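You operate a simulated robot arm through the tools that you are given. There is no shell and no other tool. Be economical: measure what you need, move in short steps, check, and stop when the job is done.

Carry out the task below with a simulated two-armed robot. There is one attempt and no reset: what you move stays moved.

JOB
Put the 50 white filter cartridge from the deck of the rinse tank on the silver steel panel there and the 10 white filter cartridge on the top of the wash bench. Take the seam roller and put it on the shelf of the wash bench. Close the wash drawer. Put the red pipe cap on the top of the grey hood away on the shelf under the blue-backed bench. Turn the air bar width knob to 200 mm. Take the green gap gauge and put it on top of the grey sanding block. Pick up the red brush from the top of the grey hood with one hand, pass it to the other hand and put it on the front of the dosing bench. Any order will do.
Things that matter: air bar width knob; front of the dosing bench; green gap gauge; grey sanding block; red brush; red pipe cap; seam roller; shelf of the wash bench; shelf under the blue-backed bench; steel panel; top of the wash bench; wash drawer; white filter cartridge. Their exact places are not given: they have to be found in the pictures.

The check looks at the end state, three seconds after you hand in, the way a careful person would. Anything else that was tipped, shoved, dropped, spilled or broken makes it a failure. Lids that push on must go on centred and level and be pressed home; caps that screw on are set level and turned clockwise until they are tight.

ROBOT AND FRAMES
Two 7-joint arms with two-finger parallel grippers on one trunk, on a base that drives. Base frame: it is fixed to the floor where the robot stands at the start and does not move with it; the origin is under the middle of the robot, x ahead of it, y to its left, z up. Lengths are in m, angles in rad, forces in N, time in s.
The left shoulder is at the start at [0.06, 0.144, 0.901], the right one opposite. Places, roughly: air bar width knob [-4.7, -0.3, 0.6]; front of the dosing bench [-6.4, -2.4, 0.9]; green gap gauge [-4.75, -0.5, 0.5]; grey sanding block (5x7x4 cm) [-6.3, 3, 0.9]; red brush (3x3x12 cm) [-4.4, -0.6, 1]; red pipe cap (4x4x4 cm) [-4.4, -0.1, 1]; seam roller (6x18x4 cm) [1, 2.9, 0.8]; shelf of the wash bench [1, 2.8, 0.3]; shelf under the blue-backed bench [-0.6, 4.6, 0.4]; top of the wash bench [1, 2.8, 0.8]; wash drawer [-1, 2.5, 0.7]. Payload 1.57 kg a hand.
The TCP of each hand is the grasp point between the finger pads, 0.03 m short of the fingertips. In the tool frame z runs along the fingers and y along their closing line. Largest opening 0.11 m; finger width 0.024, thickness 0.012; the body of the gripper, 0.048 by 0.112 m, starts 0.078 m behind the TCP.
Orientation is told as [roll, pitch, yaw] about the base's x, y, z axes, in that order, counted from this pose: with the fingers straight down and closing along the base's y, the tool's x points along the base's -x, its y along +y and its z along -z.

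CONTROLS
- The arms move only by the tool move_arm. It takes "left_commands", "right_commands" or both (then of equal length, played together; a hand with none holds still); each is a list of rows, each a list of 7 numbers: the shift along the base's x, y, z in m, then the turn, a rotation vector about the base's x, y, z in rad, then the finger opening in m, from 0 to 0.11. In form: [[tx, ty, tz, ax, ay, az, hand], ...]. A call has 1 to 8 rows; each row shifts and turns the commanded pose from where the row before left it. Rows are played at 5 a second. More than 0.05 m and 0.15 rad between two rows, or a gripper value outside its range, and nothing of the call is played. Where a pose cannot be reached the arm comes as near as it can. A force on the tool above 40 N (or 10 N above the force at the start of the call, whichever is more), or a blocked arm, ends the call early, and 0.2 s more pass. Each finger travels about 0.045 m/s and halts on what it meets, pressing with about 43 N; the grip force reading is that of the motor and also rises with nothing between the fingers. The clock runs only during rows and for 0.2 s after the last one: add rows that do not move to give the fingers time. The reply holds the time, the measured pose of the TCP, the force on the tool along the base axes, the opening and the grip force, in the units named above and with some noise, with the torque about the TCP (base axes, N m) and any sound that the robot's microphone picked up.
- Cameras (640 x 400 px; columns grow to the right, rows downward): "scene" is now at [0.0526, 0.0179, 1.5221]; the picture's right is [0.20, -0.98, 0.00], its down [-0.65, -0.13, -0.75] and it looks along [0.73, 0.15, -0.66] (base axes); focal length 251 px, centre (320, 200). "left" rides on the left gripper at [0.07, -0.016, -0.141] in its tool frame; the picture's right is [0.23, 0.97, 0.00], its down [-0.86, 0.20, -0.48] and it looks along [-0.47, 0.11, 0.88] (tool axes); focal length 222 px, centre (320, 200). "right" rides on the right gripper at [0.07, 0.016, -0.141] in its tool frame; the picture's right is [-0.23, 0.97, 0.00], its down [-0.86, -0.20, -0.48] and it looks along [-0.47, -0.11, 0.88] (tool axes); focal length 222 px, centre (320, 200).
- snapshot(camera): a new picture of that camera. No time passes.
- slide_trunk(by): slides the trunk up (or, below 0, down) by that many m; the arms and the scene camera ride with it, the base frame stays. It gives what a move gives, with no picture.
- drive_base(legs): drives the robot by 1 to 6 legs, each [ahead, left, turn to the left] in m, m and rad, along the robot's own axes; the way and the turn of a leg run together, so that a leg with both is an arc; at most 1.5 m and 3.142 rad a leg. The arms and the cameras ride along, it lands a little off, and it stops where it bumps. It gives what a move gives.
- pan_tilt(pan, tilt): turns the head with the scene camera to pan (to the left, within 1.501 rad either way) and tilt (down, from -0.506 to 1.204), counted from straight ahead of the robot. It gives what a move gives.
- probe_pixels(camera, pixels): for up to 12 pixels [column, row] of the newest picture of that camera ("zoom" is the newest enlarged one), the place [x, y, z] in the base frame of the surface seen there, good to about 0.002 m. No time passes.
- enlarge(camera, box): a new picture of the part [left, top, right, bottom] of that camera's present view, enlarged. No time passes.
- finish_job(): hands the job in; it is judged then, once.

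Keep the steps short. Do not move on a guess: measure, check each grasp and each placing, and mend mistakes. In all there are 145 turns and 190 pictures (those below and enlarged ones count). Leave the grippers open and the arms clear of the work at the hand-in unless told otherwise, and finish with a single line.

The tools are called after ">>>" by a JSON object that holds its "name" and its "arguments". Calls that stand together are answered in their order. move_arm: Moves the arms, as the interface text tells. Its arguments: {"type":"object","properties":{"left_commands":{"type":"array"},"right_commands":{"type":"array"}},"required":[]} The other tools are called the same way: slide_trunk (by) slides the trunk up or down; drive_base (legs) drives the base; pan_tilt (pan, tilt) turns the head that bears the scene camera; snapshot (camera) takes a picture; probe_pixels (camera, pixels) gives the place of the surface under pixels of a picture; enlarge (camera, box) takes an enlarged picture of a part of a camera's view; finish_job () hands the job in.

At the start:

```text
time_s: 0.0
left_tool_pos: [0.4974, 0.384, 1.0001]
left_ee_rot: [0.0, 0.0, 0.0]
left_ft_force: [0.4, 0.1, 0.5]
left_torque: [-0.04, 0.0, 0.02]
left_grip_width: 0.1099
left_grasp_force: 0.1
right_tool_pos: [0.3907, 0.0014, 0.9991]
right_ee_rot: [-0.001, 0.0, -0.001]
right_ft_force: [-0.5, -0.9, -0.3]
right_torque: [0.01, 0.05, -0.02]
right_grip_width: 0.11
right_grasp_force: 0.1
trunk travel left (down, up): [-0.5, 0.09]
robot x, y, heading: [0.0014, 0.0002, 0.001]
head pan, tilt: [0.197, 0.724]
```

scene: 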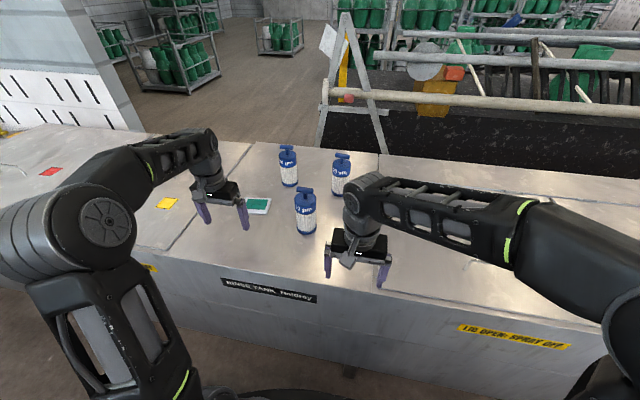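
right: 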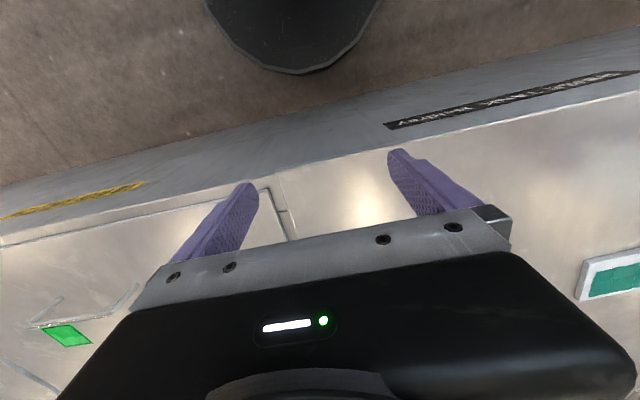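
left: 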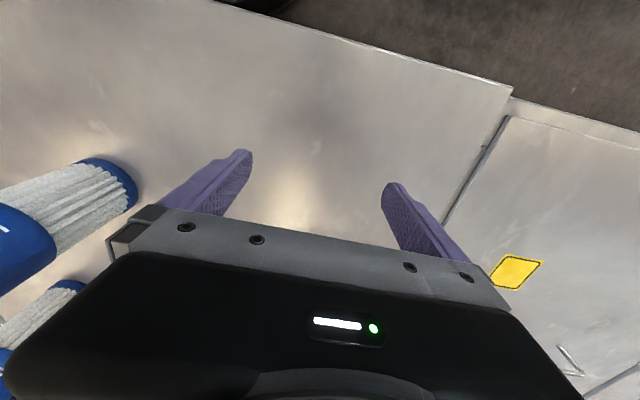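

Three white/blue cartridges stand on the deck near pixels (288,170), (341,175), (305,210). I'll enlarge to read them and see the deck.

>>> {"name": "enlarge", "arguments": {"camera": "scene", "box": [230, 130, 390, 250]}}

>>> {"name": "probe_pixels", "arguments": {"camera": "scene", "pixels": [[288, 152], [341, 158], [305, 192], [305, 230], [289, 185], [258, 206], [167, 203], [50, 171], [200, 230], [420, 250], [240, 160]]}}

>>> {"name": "enlarge", "arguments": {"camera": "scene", "box": [320, 0, 640, 160]}}

```text
3.33 times, centred on (310, 190) of scene
```

zoom: 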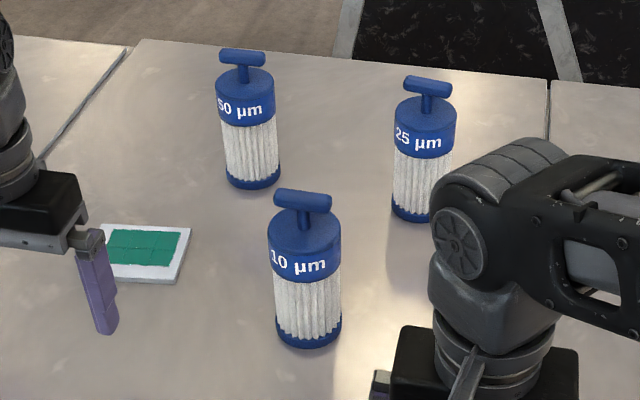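

```text
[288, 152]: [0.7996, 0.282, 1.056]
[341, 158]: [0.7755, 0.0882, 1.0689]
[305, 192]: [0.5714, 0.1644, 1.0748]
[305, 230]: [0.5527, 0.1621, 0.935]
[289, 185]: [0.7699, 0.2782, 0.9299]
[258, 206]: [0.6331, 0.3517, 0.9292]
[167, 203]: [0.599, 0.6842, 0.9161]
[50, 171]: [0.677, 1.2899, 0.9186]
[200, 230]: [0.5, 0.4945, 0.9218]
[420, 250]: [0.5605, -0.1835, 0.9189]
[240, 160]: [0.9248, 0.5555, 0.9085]
```

```text
2.00 times, centred on (480, 80) of scene
```

zoom: 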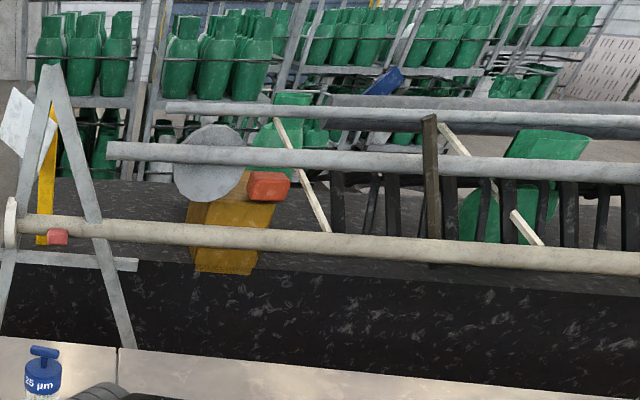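

The 50 µm is at about (0.78,0.28), the 10 µm at (0.57,0.165), the 25 µm between. I need to find the steel panel, so I'll look around by panning.

>>> {"name": "pan_tilt", "arguments": {"pan": -0.7, "tilt": 0.7}}

>>> {"name": "snapshot", "arguments": {"camera": "scene"}}

>>> {"name": "pan_tilt", "arguments": {"pan": 1.2, "tilt": 0.5}}

>>> {"name": "snapshot", "arguments": {"camera": "scene"}}

```text
time_s: 1.2
left_tool_pos: [0.4963, 0.3839, 0.9999]
left_ee_rot: [0.0, -0.001, 0.0]
left_ft_force: [0.2, -0.3, 0.2]
left_torque: [0.06, 0.02, 0.03]
left_grip_width: 0.11
left_grasp_force: 0.2
right_tool_pos: [0.3895, 0.0008, 1.0007]
right_ee_rot: [0.0, 0.0, -0.001]
right_ft_force: [0.3, -1.3, -0.7]
right_torque: [0.01, 0.01, 0.02]
right_grip_width: 0.1099
right_grasp_force: 0.0
trunk travel left (down, up): [-0.5, 0.09]
robot x, y, heading: [0.0003, -0.0033, 0.001]
head pan, tilt: [-0.7, 0.7]
```

```text
184 pictures are left
```

scene: 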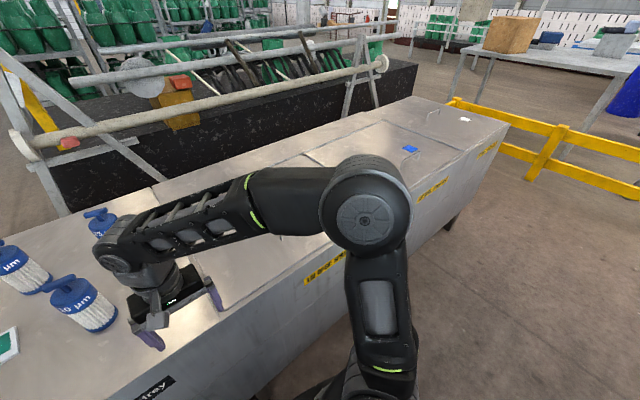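

```text
time_s: 3.1
left_tool_pos: [0.4966, 0.384, 0.9998]
left_ee_rot: [0.0, -0.001, 0.001]
left_ft_force: [-0.1, -0.4, 0.0]
left_torque: [0.01, 0.01, 0.05]
left_grip_width: 0.1101
left_grasp_force: 0.0
right_tool_pos: [0.3907, 0.0017, 1.0003]
right_ee_rot: [-0.001, -0.001, 0.0]
right_ft_force: [0.1, -0.2, 0.7]
right_torque: [-0.01, 0.0, -0.02]
right_grip_width: 0.1101
right_grasp_force: 0.0
trunk travel left (down, up): [-0.5, 0.09]
robot x, y, heading: [-0.0003, 0.0013, 0.002]
head pan, tilt: [1.201, 0.499]
```

```text
183 pictures are left
```

scene: 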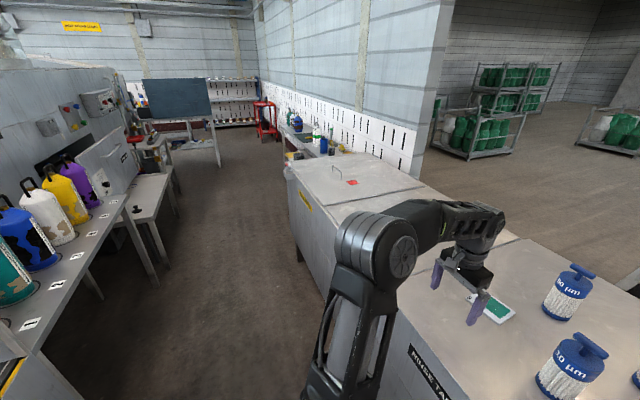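

No distinct panel yet. I'll look straight down at the deck from the head at a steeper tilt.

>>> {"name": "pan_tilt", "arguments": {"pan": 0.75, "tilt": 0.75}}

>>> {"name": "snapshot", "arguments": {"camera": "scene"}}

>>> {"name": "enlarge", "arguments": {"camera": "scene", "box": [0, 0, 320, 200]}}

>>> {"name": "pan_tilt", "arguments": {"pan": -0.2, "tilt": 0.8}}

>>> {"name": "snapshot", "arguments": {"camera": "scene"}}

```text
time_s: 4.0
left_tool_pos: [0.4958, 0.3847, 1.0004]
left_ee_rot: [0.001, -0.002, -0.001]
left_ft_force: [-0.9, -0.5, 0.1]
left_torque: [-0.02, -0.02, 0.01]
left_grip_width: 0.1099
left_grasp_force: 0.0
right_tool_pos: [0.3908, 0.0002, 0.9997]
right_ee_rot: [-0.001, -0.001, 0.0]
right_ft_force: [-0.1, 0.0, -0.1]
right_torque: [-0.01, 0.02, 0.01]
right_grip_width: 0.1099
right_grasp_force: 0.0
trunk travel left (down, up): [-0.5, 0.09]
robot x, y, heading: [-0.0003, 0.001, -0.002]
head pan, tilt: [0.75, 0.75]
```

```text
182 pictures are left
```

scene: 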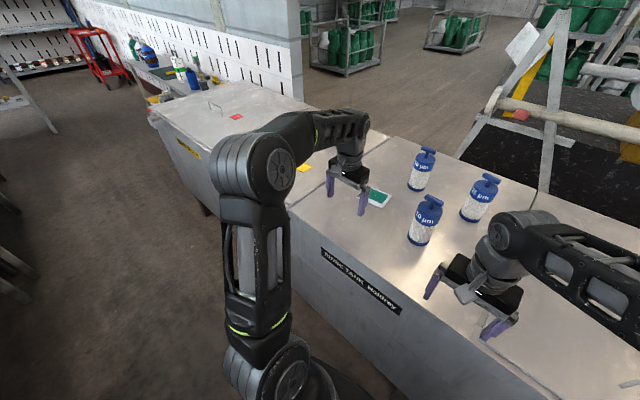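

```text
2.00 times, centred on (160, 100) of scene
```

zoom: 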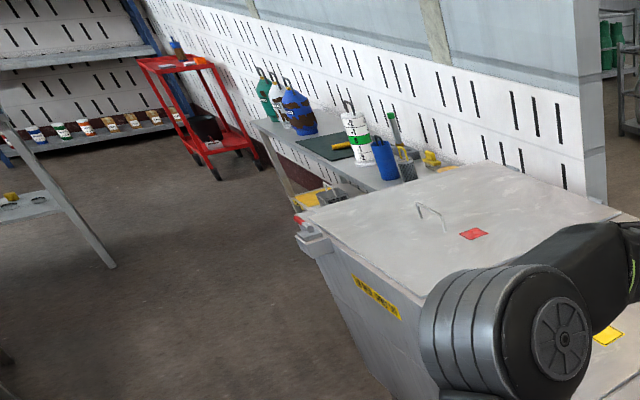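

```text
time_s: 5.2
left_tool_pos: [0.4971, 0.3849, 0.9987]
left_ee_rot: [0.0, 0.002, 0.0]
left_ft_force: [-0.7, -0.8, 0.3]
left_torque: [0.0, 0.01, -0.01]
left_grip_width: 0.1099
left_grasp_force: 0.0
right_tool_pos: [0.3906, 0.0012, 0.9998]
right_ee_rot: [0.002, -0.001, 0.001]
right_ft_force: [0.2, 0.1, -0.6]
right_torque: [0.01, -0.03, 0.01]
right_grip_width: 0.11
right_grasp_force: 0.1
trunk travel left (down, up): [-0.5, 0.09]
robot x, y, heading: [-0.0025, -0.0002, 0.0]
head pan, tilt: [-0.201, 0.799]
```

```text
180 pictures are left
```

scene: 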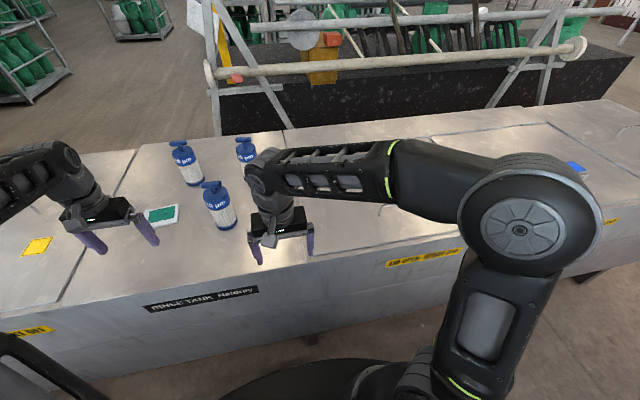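

The right arm hides part of the deck. I'll enlarge the flat tile at (160,215) and the deck right of it.

>>> {"name": "enlarge", "arguments": {"camera": "scene", "box": [120, 180, 220, 245]}}

>>> {"name": "enlarge", "arguments": {"camera": "scene", "box": [290, 90, 640, 310]}}

>>> {"name": "snapshot", "arguments": {"camera": "right"}}

>>> {"name": "probe_pixels", "arguments": {"camera": "right", "pixels": [[67, 335], [100, 290], [270, 230], [350, 200], [280, 200], [600, 280], [560, 190], [40, 300]]}}

>>> {"name": "probe_pixels", "arguments": {"camera": "scene", "pixels": [[158, 215], [146, 212], [178, 208], [176, 219], [155, 228], [400, 240], [380, 210], [110, 240], [60, 280], [220, 275], [340, 240]]}}

```text
6.15 times, centred on (170, 212) of scene
```

zoom: 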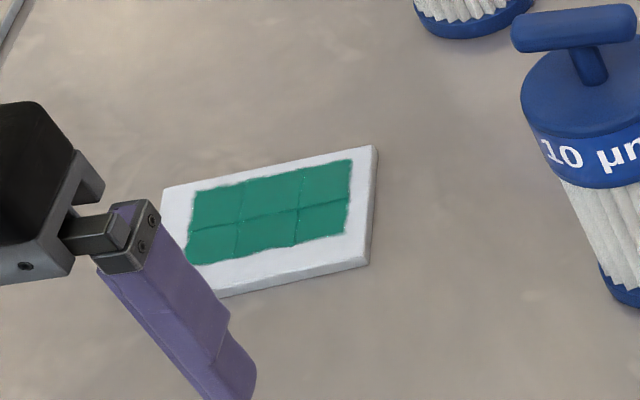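

```text
1.82 times, centred on (465, 200) of scene
```

zoom: 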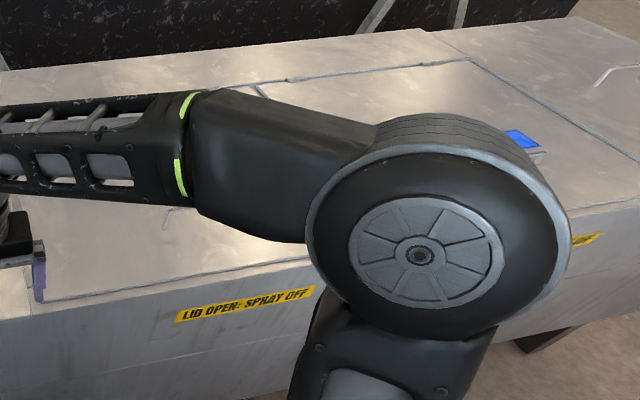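

```text
177 pictures are left
```

right: 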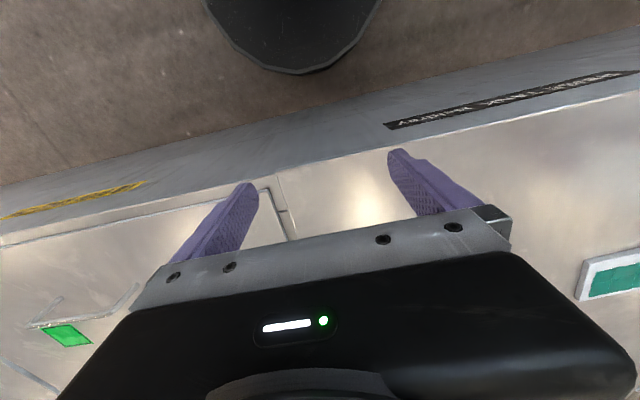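

```text
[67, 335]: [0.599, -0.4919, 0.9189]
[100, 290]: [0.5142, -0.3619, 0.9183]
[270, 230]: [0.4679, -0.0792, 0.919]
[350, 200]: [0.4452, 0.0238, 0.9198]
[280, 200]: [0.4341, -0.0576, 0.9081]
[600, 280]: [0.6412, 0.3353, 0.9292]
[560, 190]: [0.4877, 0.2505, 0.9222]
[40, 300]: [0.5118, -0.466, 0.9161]
```

```text
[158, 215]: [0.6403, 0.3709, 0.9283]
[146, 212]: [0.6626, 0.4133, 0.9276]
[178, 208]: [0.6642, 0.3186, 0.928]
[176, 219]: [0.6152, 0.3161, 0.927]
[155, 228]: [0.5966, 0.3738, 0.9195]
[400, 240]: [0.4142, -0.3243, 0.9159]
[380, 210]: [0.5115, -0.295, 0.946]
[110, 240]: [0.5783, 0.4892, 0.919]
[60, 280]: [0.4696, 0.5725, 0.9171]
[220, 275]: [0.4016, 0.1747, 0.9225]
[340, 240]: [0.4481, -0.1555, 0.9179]
```

The flat white/silver tile with a green swatch at (0.64,0.365), about 0.10×0.065 m, looks like the only panel lying on the deck. I'll check clearance between my base and the tank and look at the deck from another angle.

>>> {"name": "pan_tilt", "arguments": {"pan": 0.25, "tilt": 1.15}}

>>> {"name": "snapshot", "arguments": {"camera": "scene"}}

>>> {"name": "probe_pixels", "arguments": {"camera": "scene", "pixels": [[310, 200], [310, 230], [310, 260], [310, 290], [310, 320], [310, 350], [310, 380], [200, 300], [400, 300]]}}

>>> {"name": "enlarge", "arguments": {"camera": "scene", "box": [230, 0, 430, 125]}}

```text
time_s: 6.1
left_tool_pos: [0.4963, 0.3848, 0.9999]
left_ee_rot: [-0.001, -0.001, -0.001]
left_ft_force: [0.0, -0.1, -0.3]
left_torque: [0.0, 0.02, 0.01]
left_grip_width: 0.1101
left_grasp_force: 0.0
right_tool_pos: [0.3898, 0.0011, 0.9993]
right_ee_rot: [0.001, 0.0, 0.0]
right_ft_force: [-1.2, 0.1, 0.2]
right_torque: [0.0, -0.02, 0.0]
right_grip_width: 0.1101
right_grasp_force: 0.1
trunk travel left (down, up): [-0.5, 0.09]
robot x, y, heading: [0.0012, -0.0018, 0.002]
head pan, tilt: [0.25, 1.15]
```

```text
176 pictures are left
```

scene: 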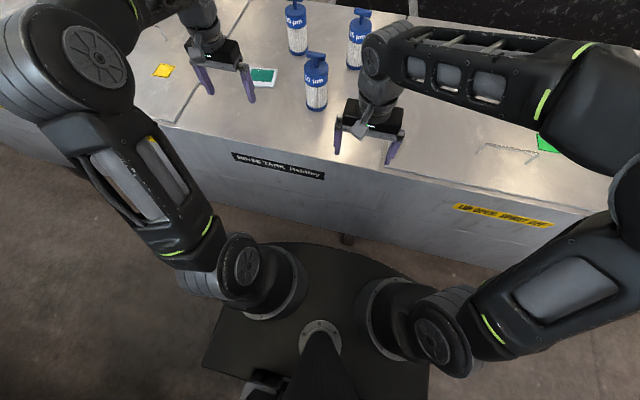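

```text
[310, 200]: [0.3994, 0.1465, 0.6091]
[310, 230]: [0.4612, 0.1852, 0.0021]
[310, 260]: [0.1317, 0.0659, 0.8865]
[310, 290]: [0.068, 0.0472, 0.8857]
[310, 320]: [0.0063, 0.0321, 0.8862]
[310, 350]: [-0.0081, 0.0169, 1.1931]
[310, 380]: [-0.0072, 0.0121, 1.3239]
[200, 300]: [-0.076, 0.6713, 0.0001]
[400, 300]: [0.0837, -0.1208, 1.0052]
```

```text
3.20 times, centred on (330, 62) of scene
```

zoom: 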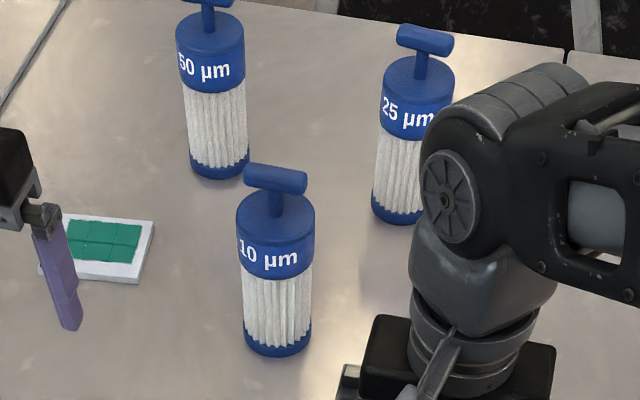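

Trunk platform front is at x≈0.18 and the tank face at 0.40, so I can go ahead about 0.14 m. I raise the trunk and drive in slightly so the 50 µm comes in reach.

>>> {"name": "slide_trunk", "arguments": {"by": 0.08}}

>>> {"name": "drive_base", "arguments": {"legs": [[0.14, 0, 0]]}}

>>> {"name": "pan_tilt", "arguments": {"pan": 0.3, "tilt": 0.85}}

>>> {"name": "snapshot", "arguments": {"camera": "scene"}}

>>> {"name": "snapshot", "arguments": {"camera": "left"}}

```text
time_s: 7.3
left_tool_pos: [0.4976, 0.385, 1.0795]
left_ee_rot: [0.0, 0.0, 0.001]
left_ft_force: [1.0, 0.1, 0.2]
left_torque: [0.0, 0.0, 0.01]
left_grip_width: 0.1099
left_grasp_force: 0.1
right_tool_pos: [0.3893, 0.0013, 1.0799]
right_ee_rot: [-0.001, -0.001, 0.001]
right_ft_force: [0.0, -0.3, 0.6]
right_torque: [0.01, 0.0, -0.04]
right_grip_width: 0.1099
right_grasp_force: 0.0
trunk travel left (down, up): [-0.58, 0.01]
robot x, y, heading: [0.001, 0.0034, 0.001]
head pan, tilt: [0.25, 1.15]
```

```text
time_s: 8.7
left_tool_pos: [0.6303, 0.3847, 1.0794]
left_ee_rot: [-0.002, -0.003, 0.0]
left_ft_force: [0.1, 0.5, 0.0]
left_torque: [0.02, -0.03, 0.01]
left_grip_width: 0.11
left_grasp_force: 0.2
right_tool_pos: [0.5234, 0.0022, 1.08]
right_ee_rot: [-0.001, 0.0, 0.0]
right_ft_force: [0.3, 0.2, 0.0]
right_torque: [-0.01, 0.0, 0.01]
right_grip_width: 0.1101
right_grasp_force: 0.1
trunk travel left (down, up): [-0.58, 0.01]
robot x, y, heading: [0.1382, 0.0044, 0.002]
head pan, tilt: [0.25, 1.15]
stopped in leg 1: the robot was blocked; the commanded pose is now the measured one
```

```text
time_s: 9.5
left_tool_pos: [0.6301, 0.3841, 1.0802]
left_ee_rot: [0.001, -0.001, -0.001]
left_ft_force: [0.2, -0.1, 0.0]
left_torque: [0.03, 0.0, 0.01]
left_grip_width: 0.11
left_grasp_force: 0.0
right_tool_pos: [0.525, 0.0014, 1.0796]
right_ee_rot: [0.001, 0.0, -0.001]
right_ft_force: [-0.6, -0.4, -0.3]
right_torque: [0.03, 0.01, 0.0]
right_grip_width: 0.1102
right_grasp_force: 0.1
trunk travel left (down, up): [-0.58, 0.01]
robot x, y, heading: [0.1332, 0.005, 0.001]
head pan, tilt: [0.3, 0.85]
```

```text
174 pictures are left
```

scene: 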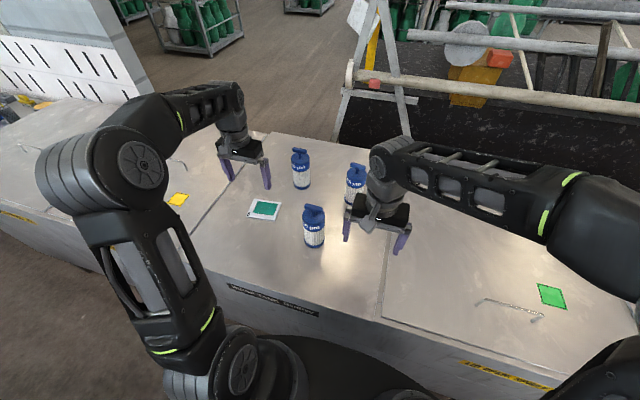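

```text
173 pictures are left
```

left: 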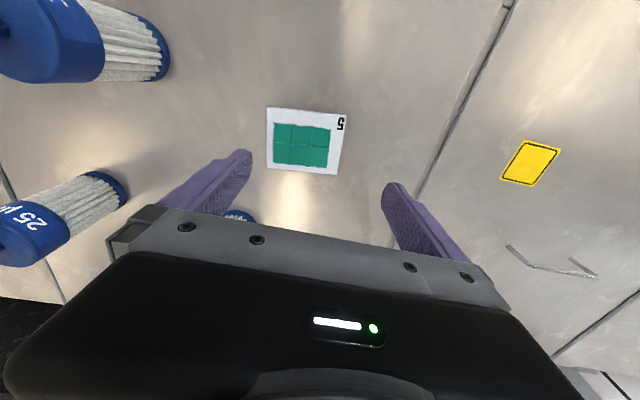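

The base touched the tank and stopped; that's as near as it goes. The tile has a printed "5". I'll zoom in on it and also check the far right end of the deck for another panel.

>>> {"name": "enlarge", "arguments": {"camera": "left", "box": [240, 90, 370, 190]}}

>>> {"name": "pan_tilt", "arguments": {"pan": -0.9, "tilt": 0.6}}

>>> {"name": "enlarge", "arguments": {"camera": "scene", "box": [0, 60, 480, 360]}}

>>> {"name": "enlarge", "arguments": {"camera": "scene", "box": [240, 60, 440, 190]}}

```text
4.00 times, centred on (305, 140) of left
```

zoom: 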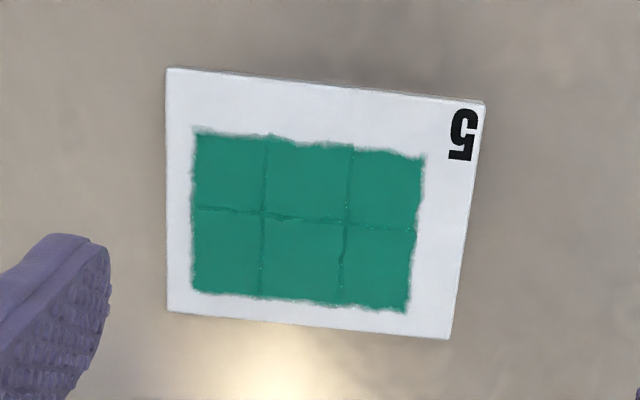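

```text
time_s: 10.9
left_tool_pos: [0.6331, 0.3848, 1.0803]
left_ee_rot: [0.001, -0.001, 0.001]
left_ft_force: [1.0, 0.0, 0.3]
left_torque: [0.0, -0.02, -0.01]
left_grip_width: 0.1102
left_grasp_force: 0.1
right_tool_pos: [0.525, 0.0012, 1.0793]
right_ee_rot: [0.001, -0.001, -0.001]
right_ft_force: [-0.1, -0.8, -0.3]
right_torque: [0.01, 0.01, 0.01]
right_grip_width: 0.11
right_grasp_force: 0.1
trunk travel left (down, up): [-0.58, 0.01]
robot x, y, heading: [0.1321, -0.0012, -0.005]
head pan, tilt: [-0.901, 0.6]
```

```text
1.33 times, centred on (240, 210) of scene
```

zoom: 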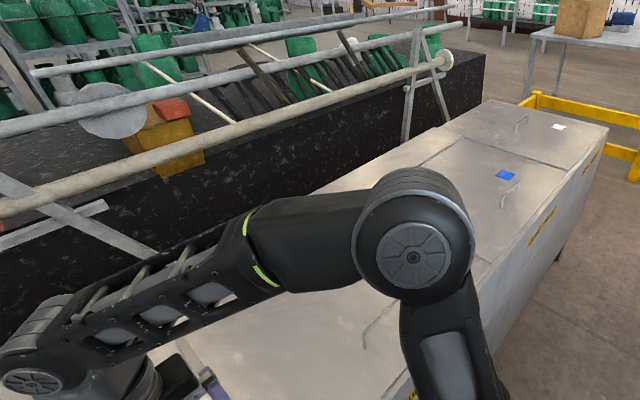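

```text
3.08 times, centred on (340, 125) of scene
```

zoom: 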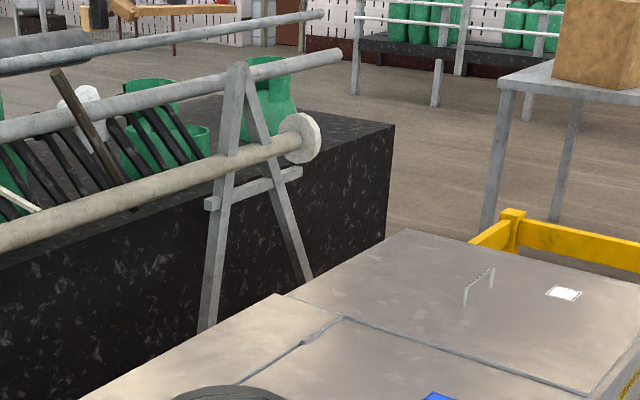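

Only lids with handles and coloured tags elsewhere, so the numbered plate is the panel. Now I measure the 50 and 10 µm cartridges accurately.

>>> {"name": "pan_tilt", "arguments": {"pan": 0.3, "tilt": 0.85}}

>>> {"name": "enlarge", "arguments": {"camera": "scene", "box": [230, 140, 390, 240]}}

```text
time_s: 12.3
left_tool_pos: [0.6321, 0.3855, 1.0798]
left_ee_rot: [0.003, 0.001, 0.0]
left_ft_force: [0.3, 0.6, 0.0]
left_torque: [-0.02, -0.01, -0.02]
left_grip_width: 0.1098
left_grasp_force: 0.1
right_tool_pos: [0.5257, 0.0008, 1.0795]
right_ee_rot: [0.002, 0.0, 0.0]
right_ft_force: [-0.9, 0.0, -0.2]
right_torque: [0.01, -0.03, 0.01]
right_grip_width: 0.1102
right_grasp_force: 0.0
trunk travel left (down, up): [-0.58, 0.01]
robot x, y, heading: [0.1371, -0.0005, 0.0]
head pan, tilt: [0.3, 0.85]
```

```text
4.00 times, centred on (310, 190) of scene
```

zoom: 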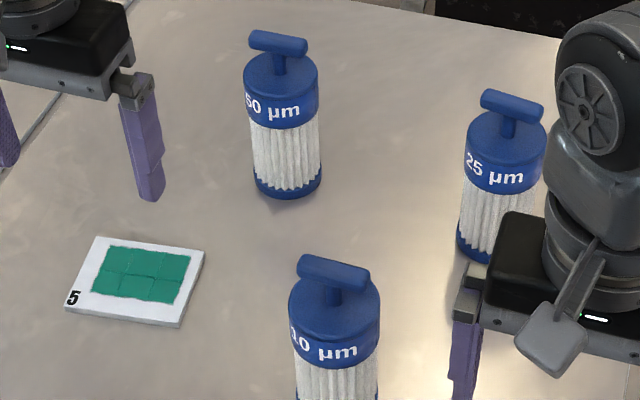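

>>> {"name": "probe_pixels", "arguments": {"camera": "zoom", "pixels": [[277, 43], [255, 37], [302, 47], [248, 78], [316, 82], [282, 85], [335, 271], [293, 302], [376, 306], [330, 315], [334, 330], [283, 110]]}}

>>> {"name": "probe_pixels", "arguments": {"camera": "zoom", "pixels": [[95, 240], [200, 252], [68, 310], [178, 322], [135, 275]]}}

```text
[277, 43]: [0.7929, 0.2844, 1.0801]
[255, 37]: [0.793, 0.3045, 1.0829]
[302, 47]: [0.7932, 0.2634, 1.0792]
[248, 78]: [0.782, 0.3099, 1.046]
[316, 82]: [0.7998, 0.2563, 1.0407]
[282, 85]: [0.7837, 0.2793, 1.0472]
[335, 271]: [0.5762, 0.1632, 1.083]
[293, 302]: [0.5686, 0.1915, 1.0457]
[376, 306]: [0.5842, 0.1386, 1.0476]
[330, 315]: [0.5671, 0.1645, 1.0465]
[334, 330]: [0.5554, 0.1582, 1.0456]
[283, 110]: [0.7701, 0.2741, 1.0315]
```

```text
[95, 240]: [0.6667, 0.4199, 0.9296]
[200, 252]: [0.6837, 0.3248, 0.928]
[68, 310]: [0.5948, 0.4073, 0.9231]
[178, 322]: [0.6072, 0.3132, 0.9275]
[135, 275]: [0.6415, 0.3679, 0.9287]
```

50 µm axis ≈ (0.796,0.283), cap top z 1.046, handle top 1.083, Ø≈0.057; panel centre (0.640,0.366), top 0.929. The left hand goes up and over the 50 µm.

>>> {"name": "move_arm", "arguments": {"left_commands": [[0, 0, 0.045, 0, 0, 0, 0.11], [0.04, -0.026, 0.01, 0, 0, 0, 0.11], [0.041, -0.026, 0, 0, 0, 0, 0.11], [0.042, -0.026, 0, 0, 0, 0, 0.11], [0.041, -0.024, 0, 0, 0, 0, 0.11], [0, 0, 0, 0, 0, 0, 0.11]]}}

>>> {"name": "snapshot", "arguments": {"camera": "left"}}

```text
time_s: 13.7
left_tool_pos: [0.6721, 0.3567, 1.1322]
left_ee_rot: [0.002, -0.001, 0.001]
left_ft_force: [0.9, 0.4, -0.3]
left_torque: [0.0, 0.04, -0.01]
left_grip_width: 0.1098
left_grasp_force: 0.1
left hand out of reach, approached as far as the arm can: row 3, 4, 5
right_tool_pos: [0.5265, 0.0008, 1.08]
right_ee_rot: [-0.001, 0.002, 0.001]
right_ft_force: [-0.4, -0.3, -0.1]
right_torque: [-0.02, -0.02, -0.01]
right_grip_width: 0.1099
right_grasp_force: 0.1
trunk travel left (down, up): [-0.58, 0.01]
robot x, y, heading: [0.1372, 0.0036, 0.001]
head pan, tilt: [0.3, 0.85]
```

```text
168 pictures are left
```

left: 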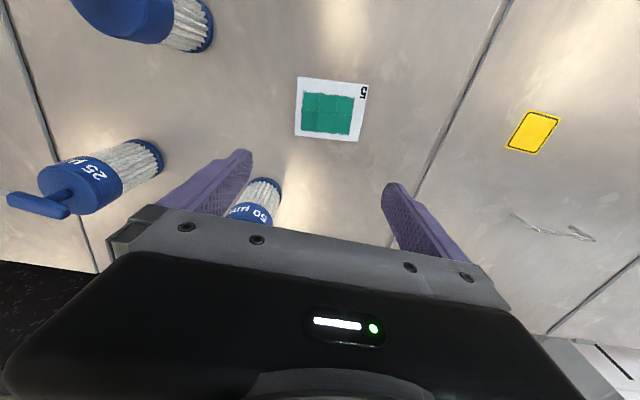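

The 50 µm is out of reach with the hand vertical. I'll tilt the left fingers forward about 0.8 rad, which brings the wrist nearer, then approach.

>>> {"name": "move_arm", "arguments": {"left_commands": [[0, 0, 0, 0, -0.135, 0, 0.11], [0, 0, 0, 0, -0.135, 0, 0.11], [0, 0, 0, 0, -0.135, 0, 0.11], [0, 0, 0, 0, -0.135, 0, 0.11], [0, 0, 0, 0, -0.135, 0, 0.11], [0, 0, 0, 0, -0.135, 0, 0.11], [0, 0, 0, 0, 0, 0, 0.11]]}}

>>> {"name": "snapshot", "arguments": {"camera": "scene"}}

```text
time_s: 15.3
left_tool_pos: [0.67, 0.3575, 1.1352]
left_ee_rot: [0.0, -0.81, -0.001]
left_ft_force: [-0.9, -0.6, -0.9]
left_torque: [0.01, -0.02, -0.01]
left_grip_width: 0.11
left_grasp_force: 0.0
right_tool_pos: [0.5248, 0.0005, 1.08]
right_ee_rot: [0.001, -0.001, -0.001]
right_ft_force: [0.2, 0.7, 0.3]
right_torque: [0.0, -0.02, -0.01]
right_grip_width: 0.1103
right_grasp_force: 0.1
trunk travel left (down, up): [-0.58, 0.01]
robot x, y, heading: [0.135, 0.003, -0.001]
head pan, tilt: [0.3, 0.85]
```

```text
167 pictures are left
```

scene: 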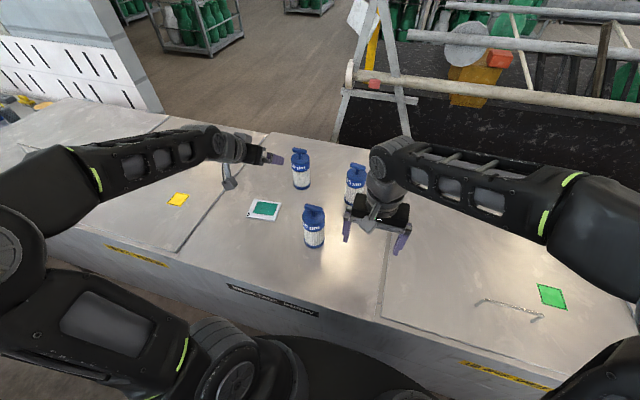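

Now align y with the 50 µm, backed off along the tool axis.

>>> {"name": "move_arm", "arguments": {"left_commands": [[0, -0.038, 0, 0, 0, 0, 0.11], [0, -0.0365, 0, 0, 0, 0, 0.11], [0.047, 0, -0.029, 0, 0, 0, 0.11], [0, 0, 0, 0, 0, 0, 0.11]]}}

>>> {"name": "snapshot", "arguments": {"camera": "left"}}

>>> {"name": "enlarge", "arguments": {"camera": "scene", "box": [190, 100, 390, 225]}}

```text
refused: row 3 steps farther than a row can; nothing moved
```

```text
166 pictures are left
```

left: 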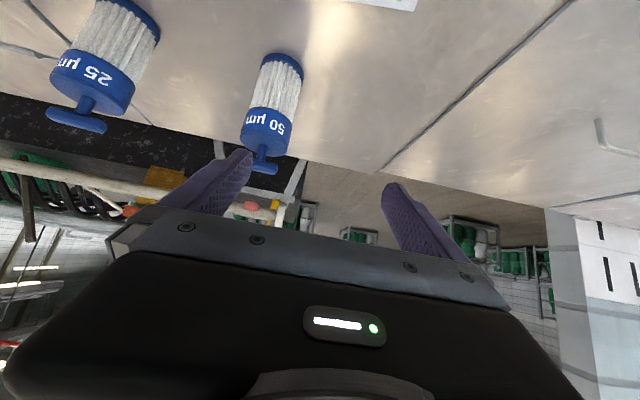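

```text
3.20 times, centred on (290, 162) of scene
```

zoom: 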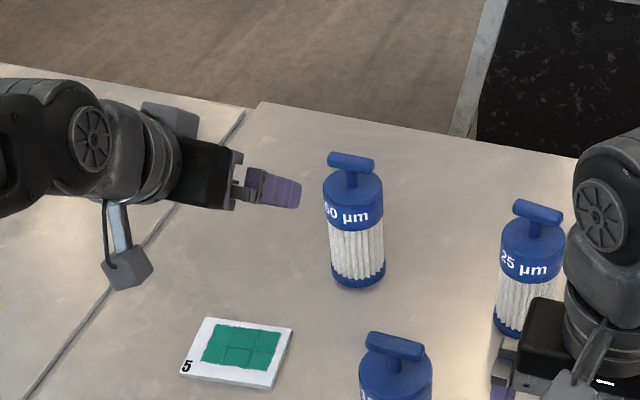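

Same move in smaller rows.

>>> {"name": "move_arm", "arguments": {"left_commands": [[0, -0.038, 0, 0, 0, 0, 0.11], [0, -0.0365, 0, 0, 0, 0, 0.11], [0.024, 0, -0.015, 0, 0, 0, 0.11], [0.023, 0, -0.014, 0, 0, 0, 0.11], [0, 0, 0, 0, 0, 0, 0.11]]}}

>>> {"name": "snapshot", "arguments": {"camera": "left"}}

```text
time_s: 16.5
left_tool_pos: [0.7168, 0.2826, 1.1049]
left_ee_rot: [0.0, -0.808, 0.0]
left_ft_force: [0.4, 0.4, 0.8]
left_torque: [0.05, -0.04, -0.01]
left_grip_width: 0.1099
left_grasp_force: 0.1
right_tool_pos: [0.5255, 0.0008, 1.0796]
right_ee_rot: [0.0, 0.0, 0.001]
right_ft_force: [0.0, 0.0, 0.1]
right_torque: [-0.01, 0.0, -0.02]
right_grip_width: 0.1101
right_grasp_force: 0.1
trunk travel left (down, up): [-0.58, 0.01]
robot x, y, heading: [0.1351, 0.0028, 0.002]
head pan, tilt: [0.3, 0.85]
```

```text
164 pictures are left
```

left: 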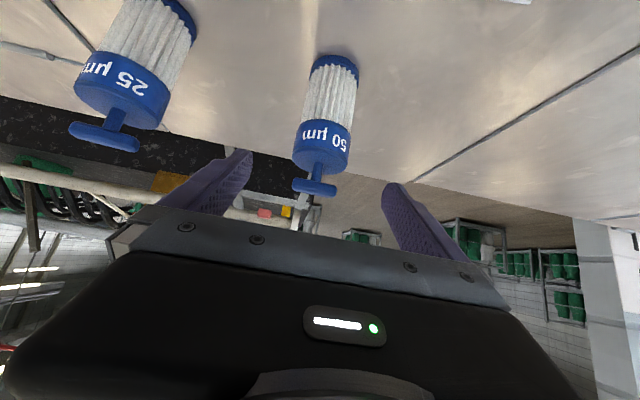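

The cartridge is centred between the fingers. Advance along the tool axis and close.

>>> {"name": "move_arm", "arguments": {"left_commands": [[0.027, 0, -0.025, 0, 0, 0, 0.11], [0.026, 0, -0.025, 0, 0, 0, 0.11], [0.026, 0, -0.025, 0, 0, 0, 0.11], [0, 0, 0, 0, 0, 0, 0.04], [0, 0, 0, 0, 0, 0, 0.04], [0, 0, 0, 0, 0, 0, 0.04], [0, 0, 0, 0, 0, 0, 0.04]]}}

>>> {"name": "enlarge", "arguments": {"camera": "scene", "box": [190, 100, 390, 225]}}

```text
time_s: 18.1
left_tool_pos: [0.7947, 0.2836, 1.0307]
left_ee_rot: [0.002, -0.807, 0.001]
left_ft_force: [-0.2, -0.2, 0.6]
left_torque: [0.0, 0.04, 0.01]
left_grip_width: 0.0634
left_grasp_force: 24.1
right_tool_pos: [0.5264, 0.0018, 1.0791]
right_ee_rot: [0.001, 0.001, -0.002]
right_ft_force: [0.5, -0.2, -0.3]
right_torque: [-0.01, -0.04, -0.02]
right_grip_width: 0.1101
right_grasp_force: 0.0
trunk travel left (down, up): [-0.58, 0.01]
robot x, y, heading: [0.1316, -0.0017, -0.0]
head pan, tilt: [0.3, 0.85]
```

```text
3.20 times, centred on (290, 162) of scene
```

zoom: 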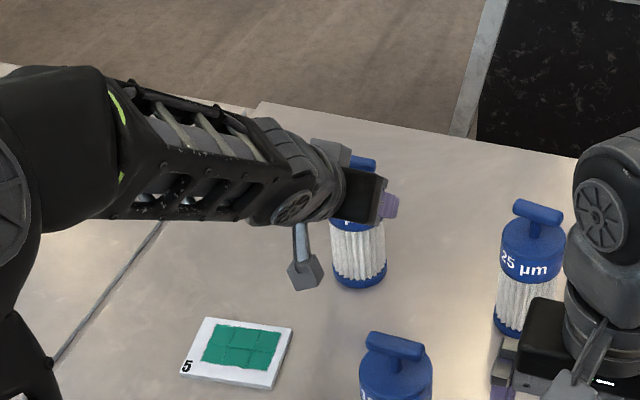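

Gripped at 0.063 m. Lift and carry over the panel centre.

>>> {"name": "move_arm", "arguments": {"left_commands": [[0, 0, 0.03, 0, 0, 0, 0.04], [0, 0, 0.02, 0, 0, 0, 0.04], [-0.039, 0.021, 0, 0, 0, 0, 0.04], [-0.039, 0.021, 0, 0, 0, 0, 0.04], [-0.039, 0.021, 0, 0, 0, 0, 0.04], [-0.038, 0.02, 0, 0, 0, 0, 0.04], [0, 0, 0, 0, 0, 0, 0.04]]}}

>>> {"name": "enlarge", "arguments": {"camera": "scene", "box": [160, 120, 360, 245]}}

>>> {"name": "snapshot", "arguments": {"camera": "left"}}

```text
time_s: 19.7
left_tool_pos: [0.6387, 0.3661, 1.0796]
left_ee_rot: [-0.001, -0.808, 0.0]
left_ft_force: [-0.2, -0.1, -2.1]
left_torque: [0.01, -0.03, 0.03]
left_grip_width: 0.0631
left_grasp_force: 43.0
right_tool_pos: [0.527, 0.0012, 1.0796]
right_ee_rot: [0.0, 0.002, -0.002]
right_ft_force: [-0.1, -0.3, -0.4]
right_torque: [-0.01, 0.01, -0.01]
right_grip_width: 0.1101
right_grasp_force: 0.1
trunk travel left (down, up): [-0.58, 0.01]
robot x, y, heading: [0.1366, 0.0023, 0.004]
head pan, tilt: [0.3, 0.85]
```

```text
3.20 times, centred on (260, 182) of scene
```

zoom: 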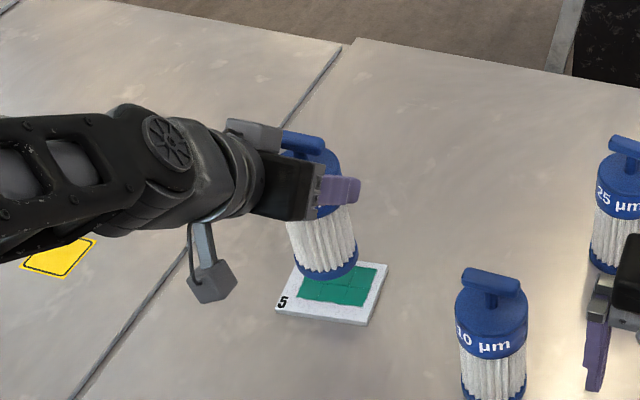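

```text
161 pictures are left
```

left: 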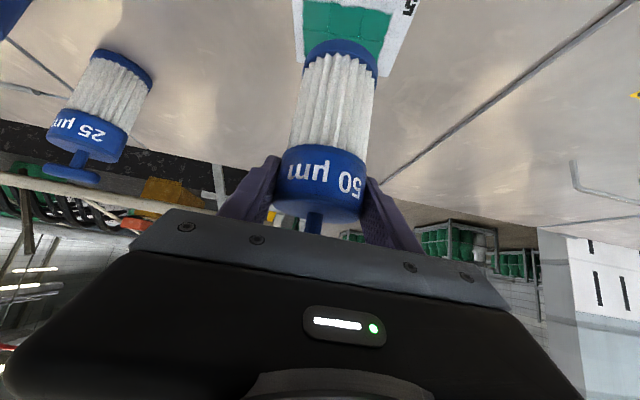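

Carried level enough. Lower to just above the panel, then feel for contact.

>>> {"name": "move_arm", "arguments": {"left_commands": [[0, 0, -0.02, 0, 0, 0, 0.04], [0, 0, -0.014, 0, 0, 0, 0.04], [0, 0, -0.003, 0, 0, 0, 0.04], [0, 0, 0, 0, 0, 0, 0.04]]}}

>>> {"name": "enlarge", "arguments": {"camera": "scene", "box": [200, 140, 320, 230]}}

```text
time_s: 20.7
left_tool_pos: [0.6385, 0.365, 1.044]
left_ee_rot: [-0.001, -0.808, -0.001]
left_ft_force: [-0.3, 0.3, -1.8]
left_torque: [0.0, 0.0, -0.06]
left_grip_width: 0.0631
left_grasp_force: 42.7
right_tool_pos: [0.5251, 0.0018, 1.0795]
right_ee_rot: [0.002, 0.0, -0.001]
right_ft_force: [-0.5, -0.5, -0.3]
right_torque: [0.01, 0.01, -0.02]
right_grip_width: 0.11
right_grasp_force: 0.1
trunk travel left (down, up): [-0.58, 0.01]
robot x, y, heading: [0.1374, 0.001, 0.002]
head pan, tilt: [0.3, 0.85]
```

```text
4.44 times, centred on (260, 185) of scene
```

zoom: 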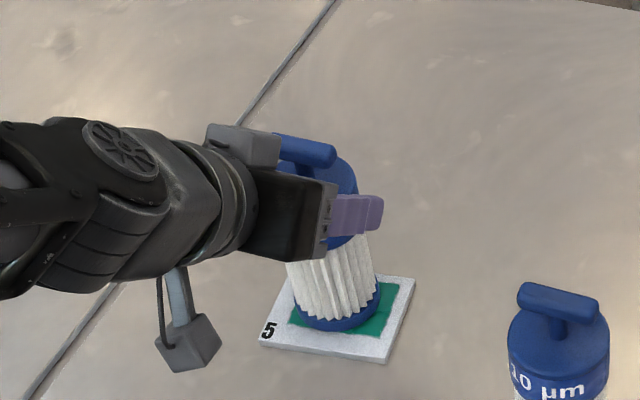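

Very near the surface; continue in 1.5 mm steps.

>>> {"name": "move_arm", "arguments": {"left_commands": [[0, 0, -0.0015, 0, 0, 0, 0.04], [0, 0, -0.0015, 0, 0, 0, 0.04], [0, 0, -0.001, 0, 0, 0, 0.04]]}}

```text
time_s: 21.5
left_tool_pos: [0.6396, 0.3662, 1.0401]
left_ee_rot: [0.0, -0.808, -0.001]
left_ft_force: [0.3, -0.2, -2.8]
left_torque: [-0.02, 0.0, 0.0]
left_grip_width: 0.0628
left_grasp_force: 43.0
right_tool_pos: [0.5252, -0.0002, 1.0806]
right_ee_rot: [0.002, 0.0, 0.0]
right_ft_force: [0.8, -0.4, 0.6]
right_torque: [0.02, -0.03, 0.01]
right_grip_width: 0.11
right_grasp_force: 0.1
trunk travel left (down, up): [-0.58, 0.01]
robot x, y, heading: [0.1372, -0.0008, 0.0]
head pan, tilt: [0.3, 0.85]
```

>>> {"name": "move_arm", "arguments": {"left_commands": [[0, 0, -0.001, 0, 0, 0, 0.04], [0, 0, -0.001, 0, 0, 0, 0.04], [0, 0, -0.001, 0, 0, 0, 0.04]]}}

>>> {"name": "enlarge", "arguments": {"camera": "scene", "box": [230, 165, 310, 225]}}

```text
time_s: 22.3
left_tool_pos: [0.6405, 0.366, 1.0393]
left_ee_rot: [0.003, -0.814, -0.001]
left_ft_force: [-3.6, 0.3, 15.3]
left_torque: [-0.1, 0.67, -0.01]
left_grip_width: 0.0631
left_grasp_force: 43.0
right_tool_pos: [0.5241, 0.0004, 1.0802]
right_ee_rot: [0.001, 0.002, 0.001]
right_ft_force: [-0.2, 0.4, 0.1]
right_torque: [0.0, 0.04, 0.0]
right_grip_width: 0.11
right_grasp_force: 0.1
trunk travel left (down, up): [-0.58, 0.01]
robot x, y, heading: [0.1322, 0.0029, 0.0]
head pan, tilt: [0.3, 0.85]
```

```text
6.67 times, centred on (270, 195) of scene
```

zoom: 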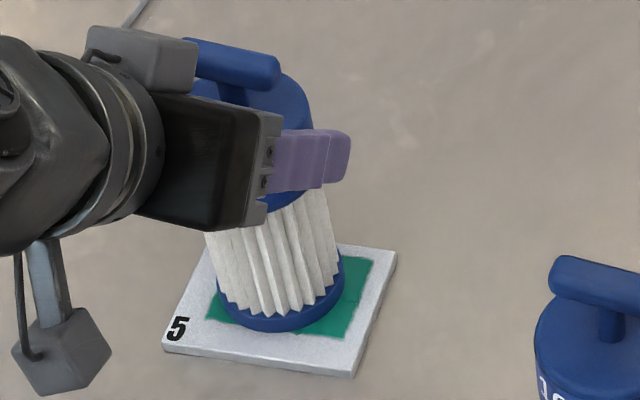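

Contact (15 N). Ease 1 mm, open and back out along the tool axis.

>>> {"name": "move_arm", "arguments": {"left_commands": [[0, 0, 0.0015, 0, 0, 0, 0.063], [0, 0, 0, 0, 0, 0, 0.08], [0, 0, 0, 0, 0, 0, 0.11], [0, 0, 0, 0, 0, 0, 0.11], [-0.03, 0, 0.028, 0, 0, 0, 0.11], [-0.03, 0, 0.028, 0, 0, 0, 0.11], [-0.03, 0, 0.03, 0, 0, 0, 0.11], [0, 0, 0.05, 0, 0, 0, 0.11]]}}

>>> {"name": "enlarge", "arguments": {"camera": "scene", "box": [190, 120, 390, 245]}}

```text
time_s: 24.1
left_tool_pos: [0.5474, 0.3658, 1.1746]
left_ee_rot: [0.001, -0.808, -0.002]
left_ft_force: [0.3, -0.6, -0.2]
left_torque: [-0.01, 0.01, 0.05]
left_grip_width: 0.1101
left_grasp_force: 0.1
right_tool_pos: [0.5248, 0.0006, 1.0783]
right_ee_rot: [0.0, -0.001, -0.002]
right_ft_force: [1.2, -0.4, -0.2]
right_torque: [-0.01, 0.02, -0.02]
right_grip_width: 0.1101
right_grasp_force: 0.0
trunk travel left (down, up): [-0.58, 0.01]
robot x, y, heading: [0.1352, 0.0004, 0.002]
head pan, tilt: [0.3, 0.85]
```

```text
3.20 times, centred on (290, 182) of scene
```

zoom: 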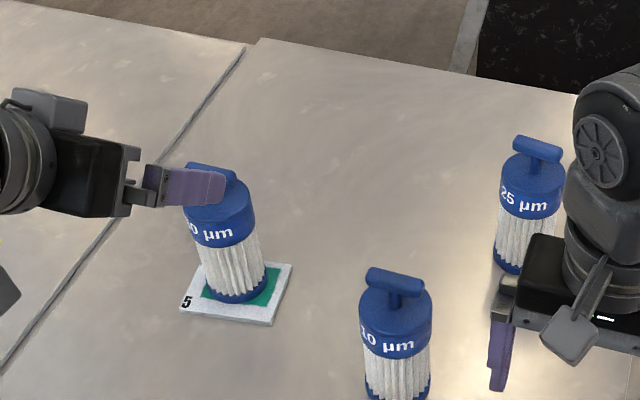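

The 50 µm stands on the panel, upright. Now the right hand goes over the 10 µm (0.577,0.164): up, across.

>>> {"name": "move_arm", "arguments": {"right_commands": [[0, 0, 0.045, 0, 0, 0, 0.11], [0, 0, 0.015, 0, 0, 0, 0.11], [0.018, 0.04, 0, 0, 0, 0, 0.11], [0.018, 0.04, 0, 0, 0, 0, 0.11], [0.016, 0.043, 0, 0, 0, 0, 0.11], [0, 0.04, 0, 0, 0, 0, 0.11], [0, 0, 0, 0, 0, 0, 0.11]]}}

>>> {"name": "snapshot", "arguments": {"camera": "right"}}

```text
time_s: 25.7
left_tool_pos: [0.5475, 0.3665, 1.1753]
left_ee_rot: [0.001, -0.81, 0.0]
left_ft_force: [-0.4, 0.9, 0.3]
left_torque: [-0.01, -0.02, -0.01]
left_grip_width: 0.1098
left_grasp_force: 0.0
right_tool_pos: [0.5732, 0.1164, 1.138]
right_ee_rot: [0.0, -0.001, 0.0]
right_ft_force: [0.3, 0.6, -0.4]
right_torque: [0.0, -0.01, -0.01]
right_grip_width: 0.11
right_grasp_force: 0.1
right hand out of reach, approached as far as the arm can: row 5, 6
trunk travel left (down, up): [-0.58, 0.01]
robot x, y, heading: [0.1358, -0.0038, 0.002]
head pan, tilt: [0.3, 0.85]
```

```text
157 pictures are left
```

right: 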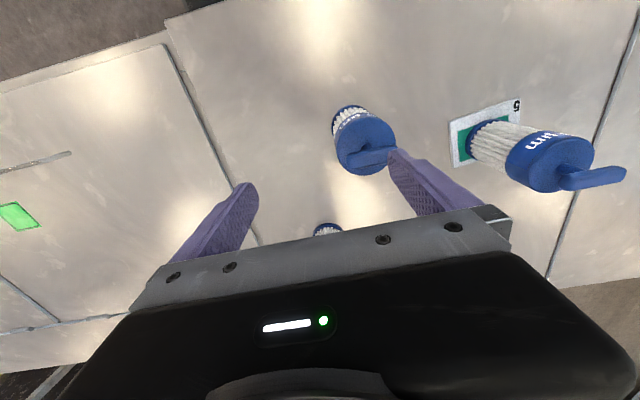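

Right hand can't reach vertically that far left; I'll tilt it forward too, backed off, and shift the left hand out to the left meanwhile.

>>> {"name": "move_arm", "arguments": {"left_commands": [[0, 0.03, 0.01, 0, 0, 0, 0.11], [0, 0.03, 0.01, 0, 0, 0, 0.11], [0, 0.03, 0.01, 0, 0, 0, 0.11], [0, 0.02, 0, 0, 0, 0, 0.11], [0, 0, 0, 0, 0, 0, 0.11], [0, 0, 0, 0, 0, 0, 0.11], [0, 0, 0, 0, 0, 0, 0.11]], "right_commands": [[-0.015, 0, 0, 0, -0.15, 0, 0.11], [-0.014, 0, 0, 0, -0.15, 0, 0.11], [-0.014, 0, 0, 0, -0.15, 0, 0.11], [-0.014, 0, 0, 0, -0.15, 0, 0.11], [-0.014, 0, 0, 0, -0.15, 0, 0.11], [0, 0.024, -0.012, 0, 0, 0, 0.11], [0, 0.024, -0.012, 0, 0, 0, 0.11]]}}

>>> {"name": "snapshot", "arguments": {"camera": "right"}}

>>> {"name": "snapshot", "arguments": {"camera": "scene"}}

```text
time_s: 27.3
left_tool_pos: [0.5499, 0.476, 1.2049]
left_ee_rot: [-0.001, -0.809, 0.001]
left_ft_force: [0.0, 0.6, 1.3]
left_torque: [-0.02, 0.0, 0.03]
left_grip_width: 0.11
left_grasp_force: 0.0
right_tool_pos: [0.5041, 0.1619, 1.1153]
right_ee_rot: [-0.001, -0.749, 0.0]
right_ft_force: [0.6, 0.0, -0.4]
right_torque: [-0.02, 0.02, 0.04]
right_grip_width: 0.11
right_grasp_force: 0.1
trunk travel left (down, up): [-0.58, 0.01]
robot x, y, heading: [0.1356, -0.0027, 0.002]
head pan, tilt: [0.3, 0.85]
```

```text
156 pictures are left
```

right: 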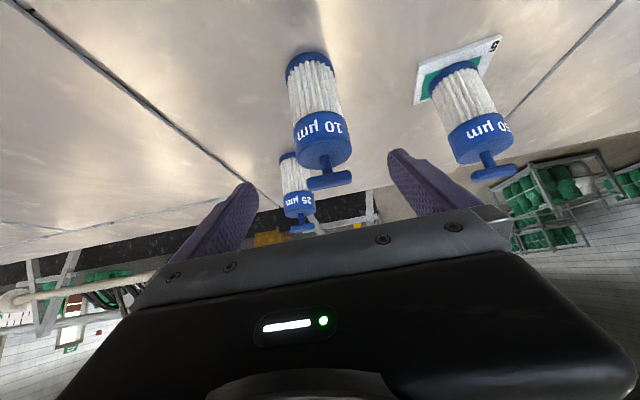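

```text
155 pictures are left
```

scene: 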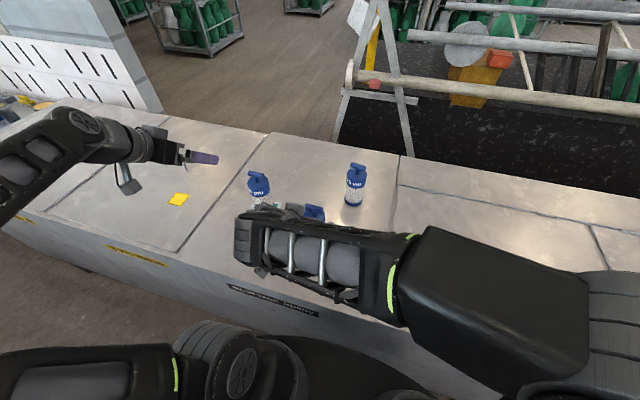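

Aligned. Advance along the tool axis and close on the 10 µm, then lift 5 cm.

>>> {"name": "move_arm", "arguments": {"right_commands": [[0.025, 0.001, -0.028, 0, 0, 0, 0.11], [0.024, 0.001, -0.028, 0, 0, 0, 0.11], [0.024, 0, -0.029, 0, 0, 0, 0.11], [0, 0, 0, 0, 0, 0, 0.04], [0, 0, 0, 0, 0, 0, 0.04], [0, 0, 0, 0, 0, 0, 0.04], [0, 0, 0, 0, 0, 0, 0.04]]}}

>>> {"name": "snapshot", "arguments": {"camera": "right"}}

```text
time_s: 28.9
left_tool_pos: [0.5514, 0.4753, 1.2044]
left_ee_rot: [0.001, -0.81, 0.001]
left_ft_force: [-0.5, -0.2, 1.1]
left_torque: [0.0, 0.01, 0.0]
left_grip_width: 0.1099
left_grasp_force: 0.1
right_tool_pos: [0.5757, 0.1639, 1.0298]
right_ee_rot: [0.0, -0.75, 0.001]
right_ft_force: [1.1, -0.2, 0.5]
right_torque: [0.01, 0.01, 0.03]
right_grip_width: 0.0632
right_grasp_force: 24.3
trunk travel left (down, up): [-0.58, 0.01]
robot x, y, heading: [0.1346, 0.0, 0.003]
head pan, tilt: [0.3, 0.85]
```

```text
154 pictures are left
```

right: 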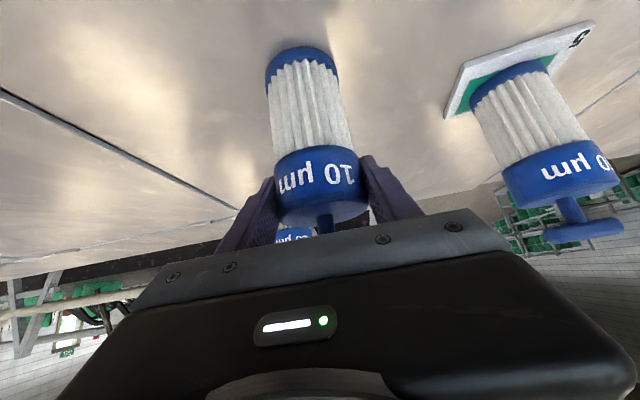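

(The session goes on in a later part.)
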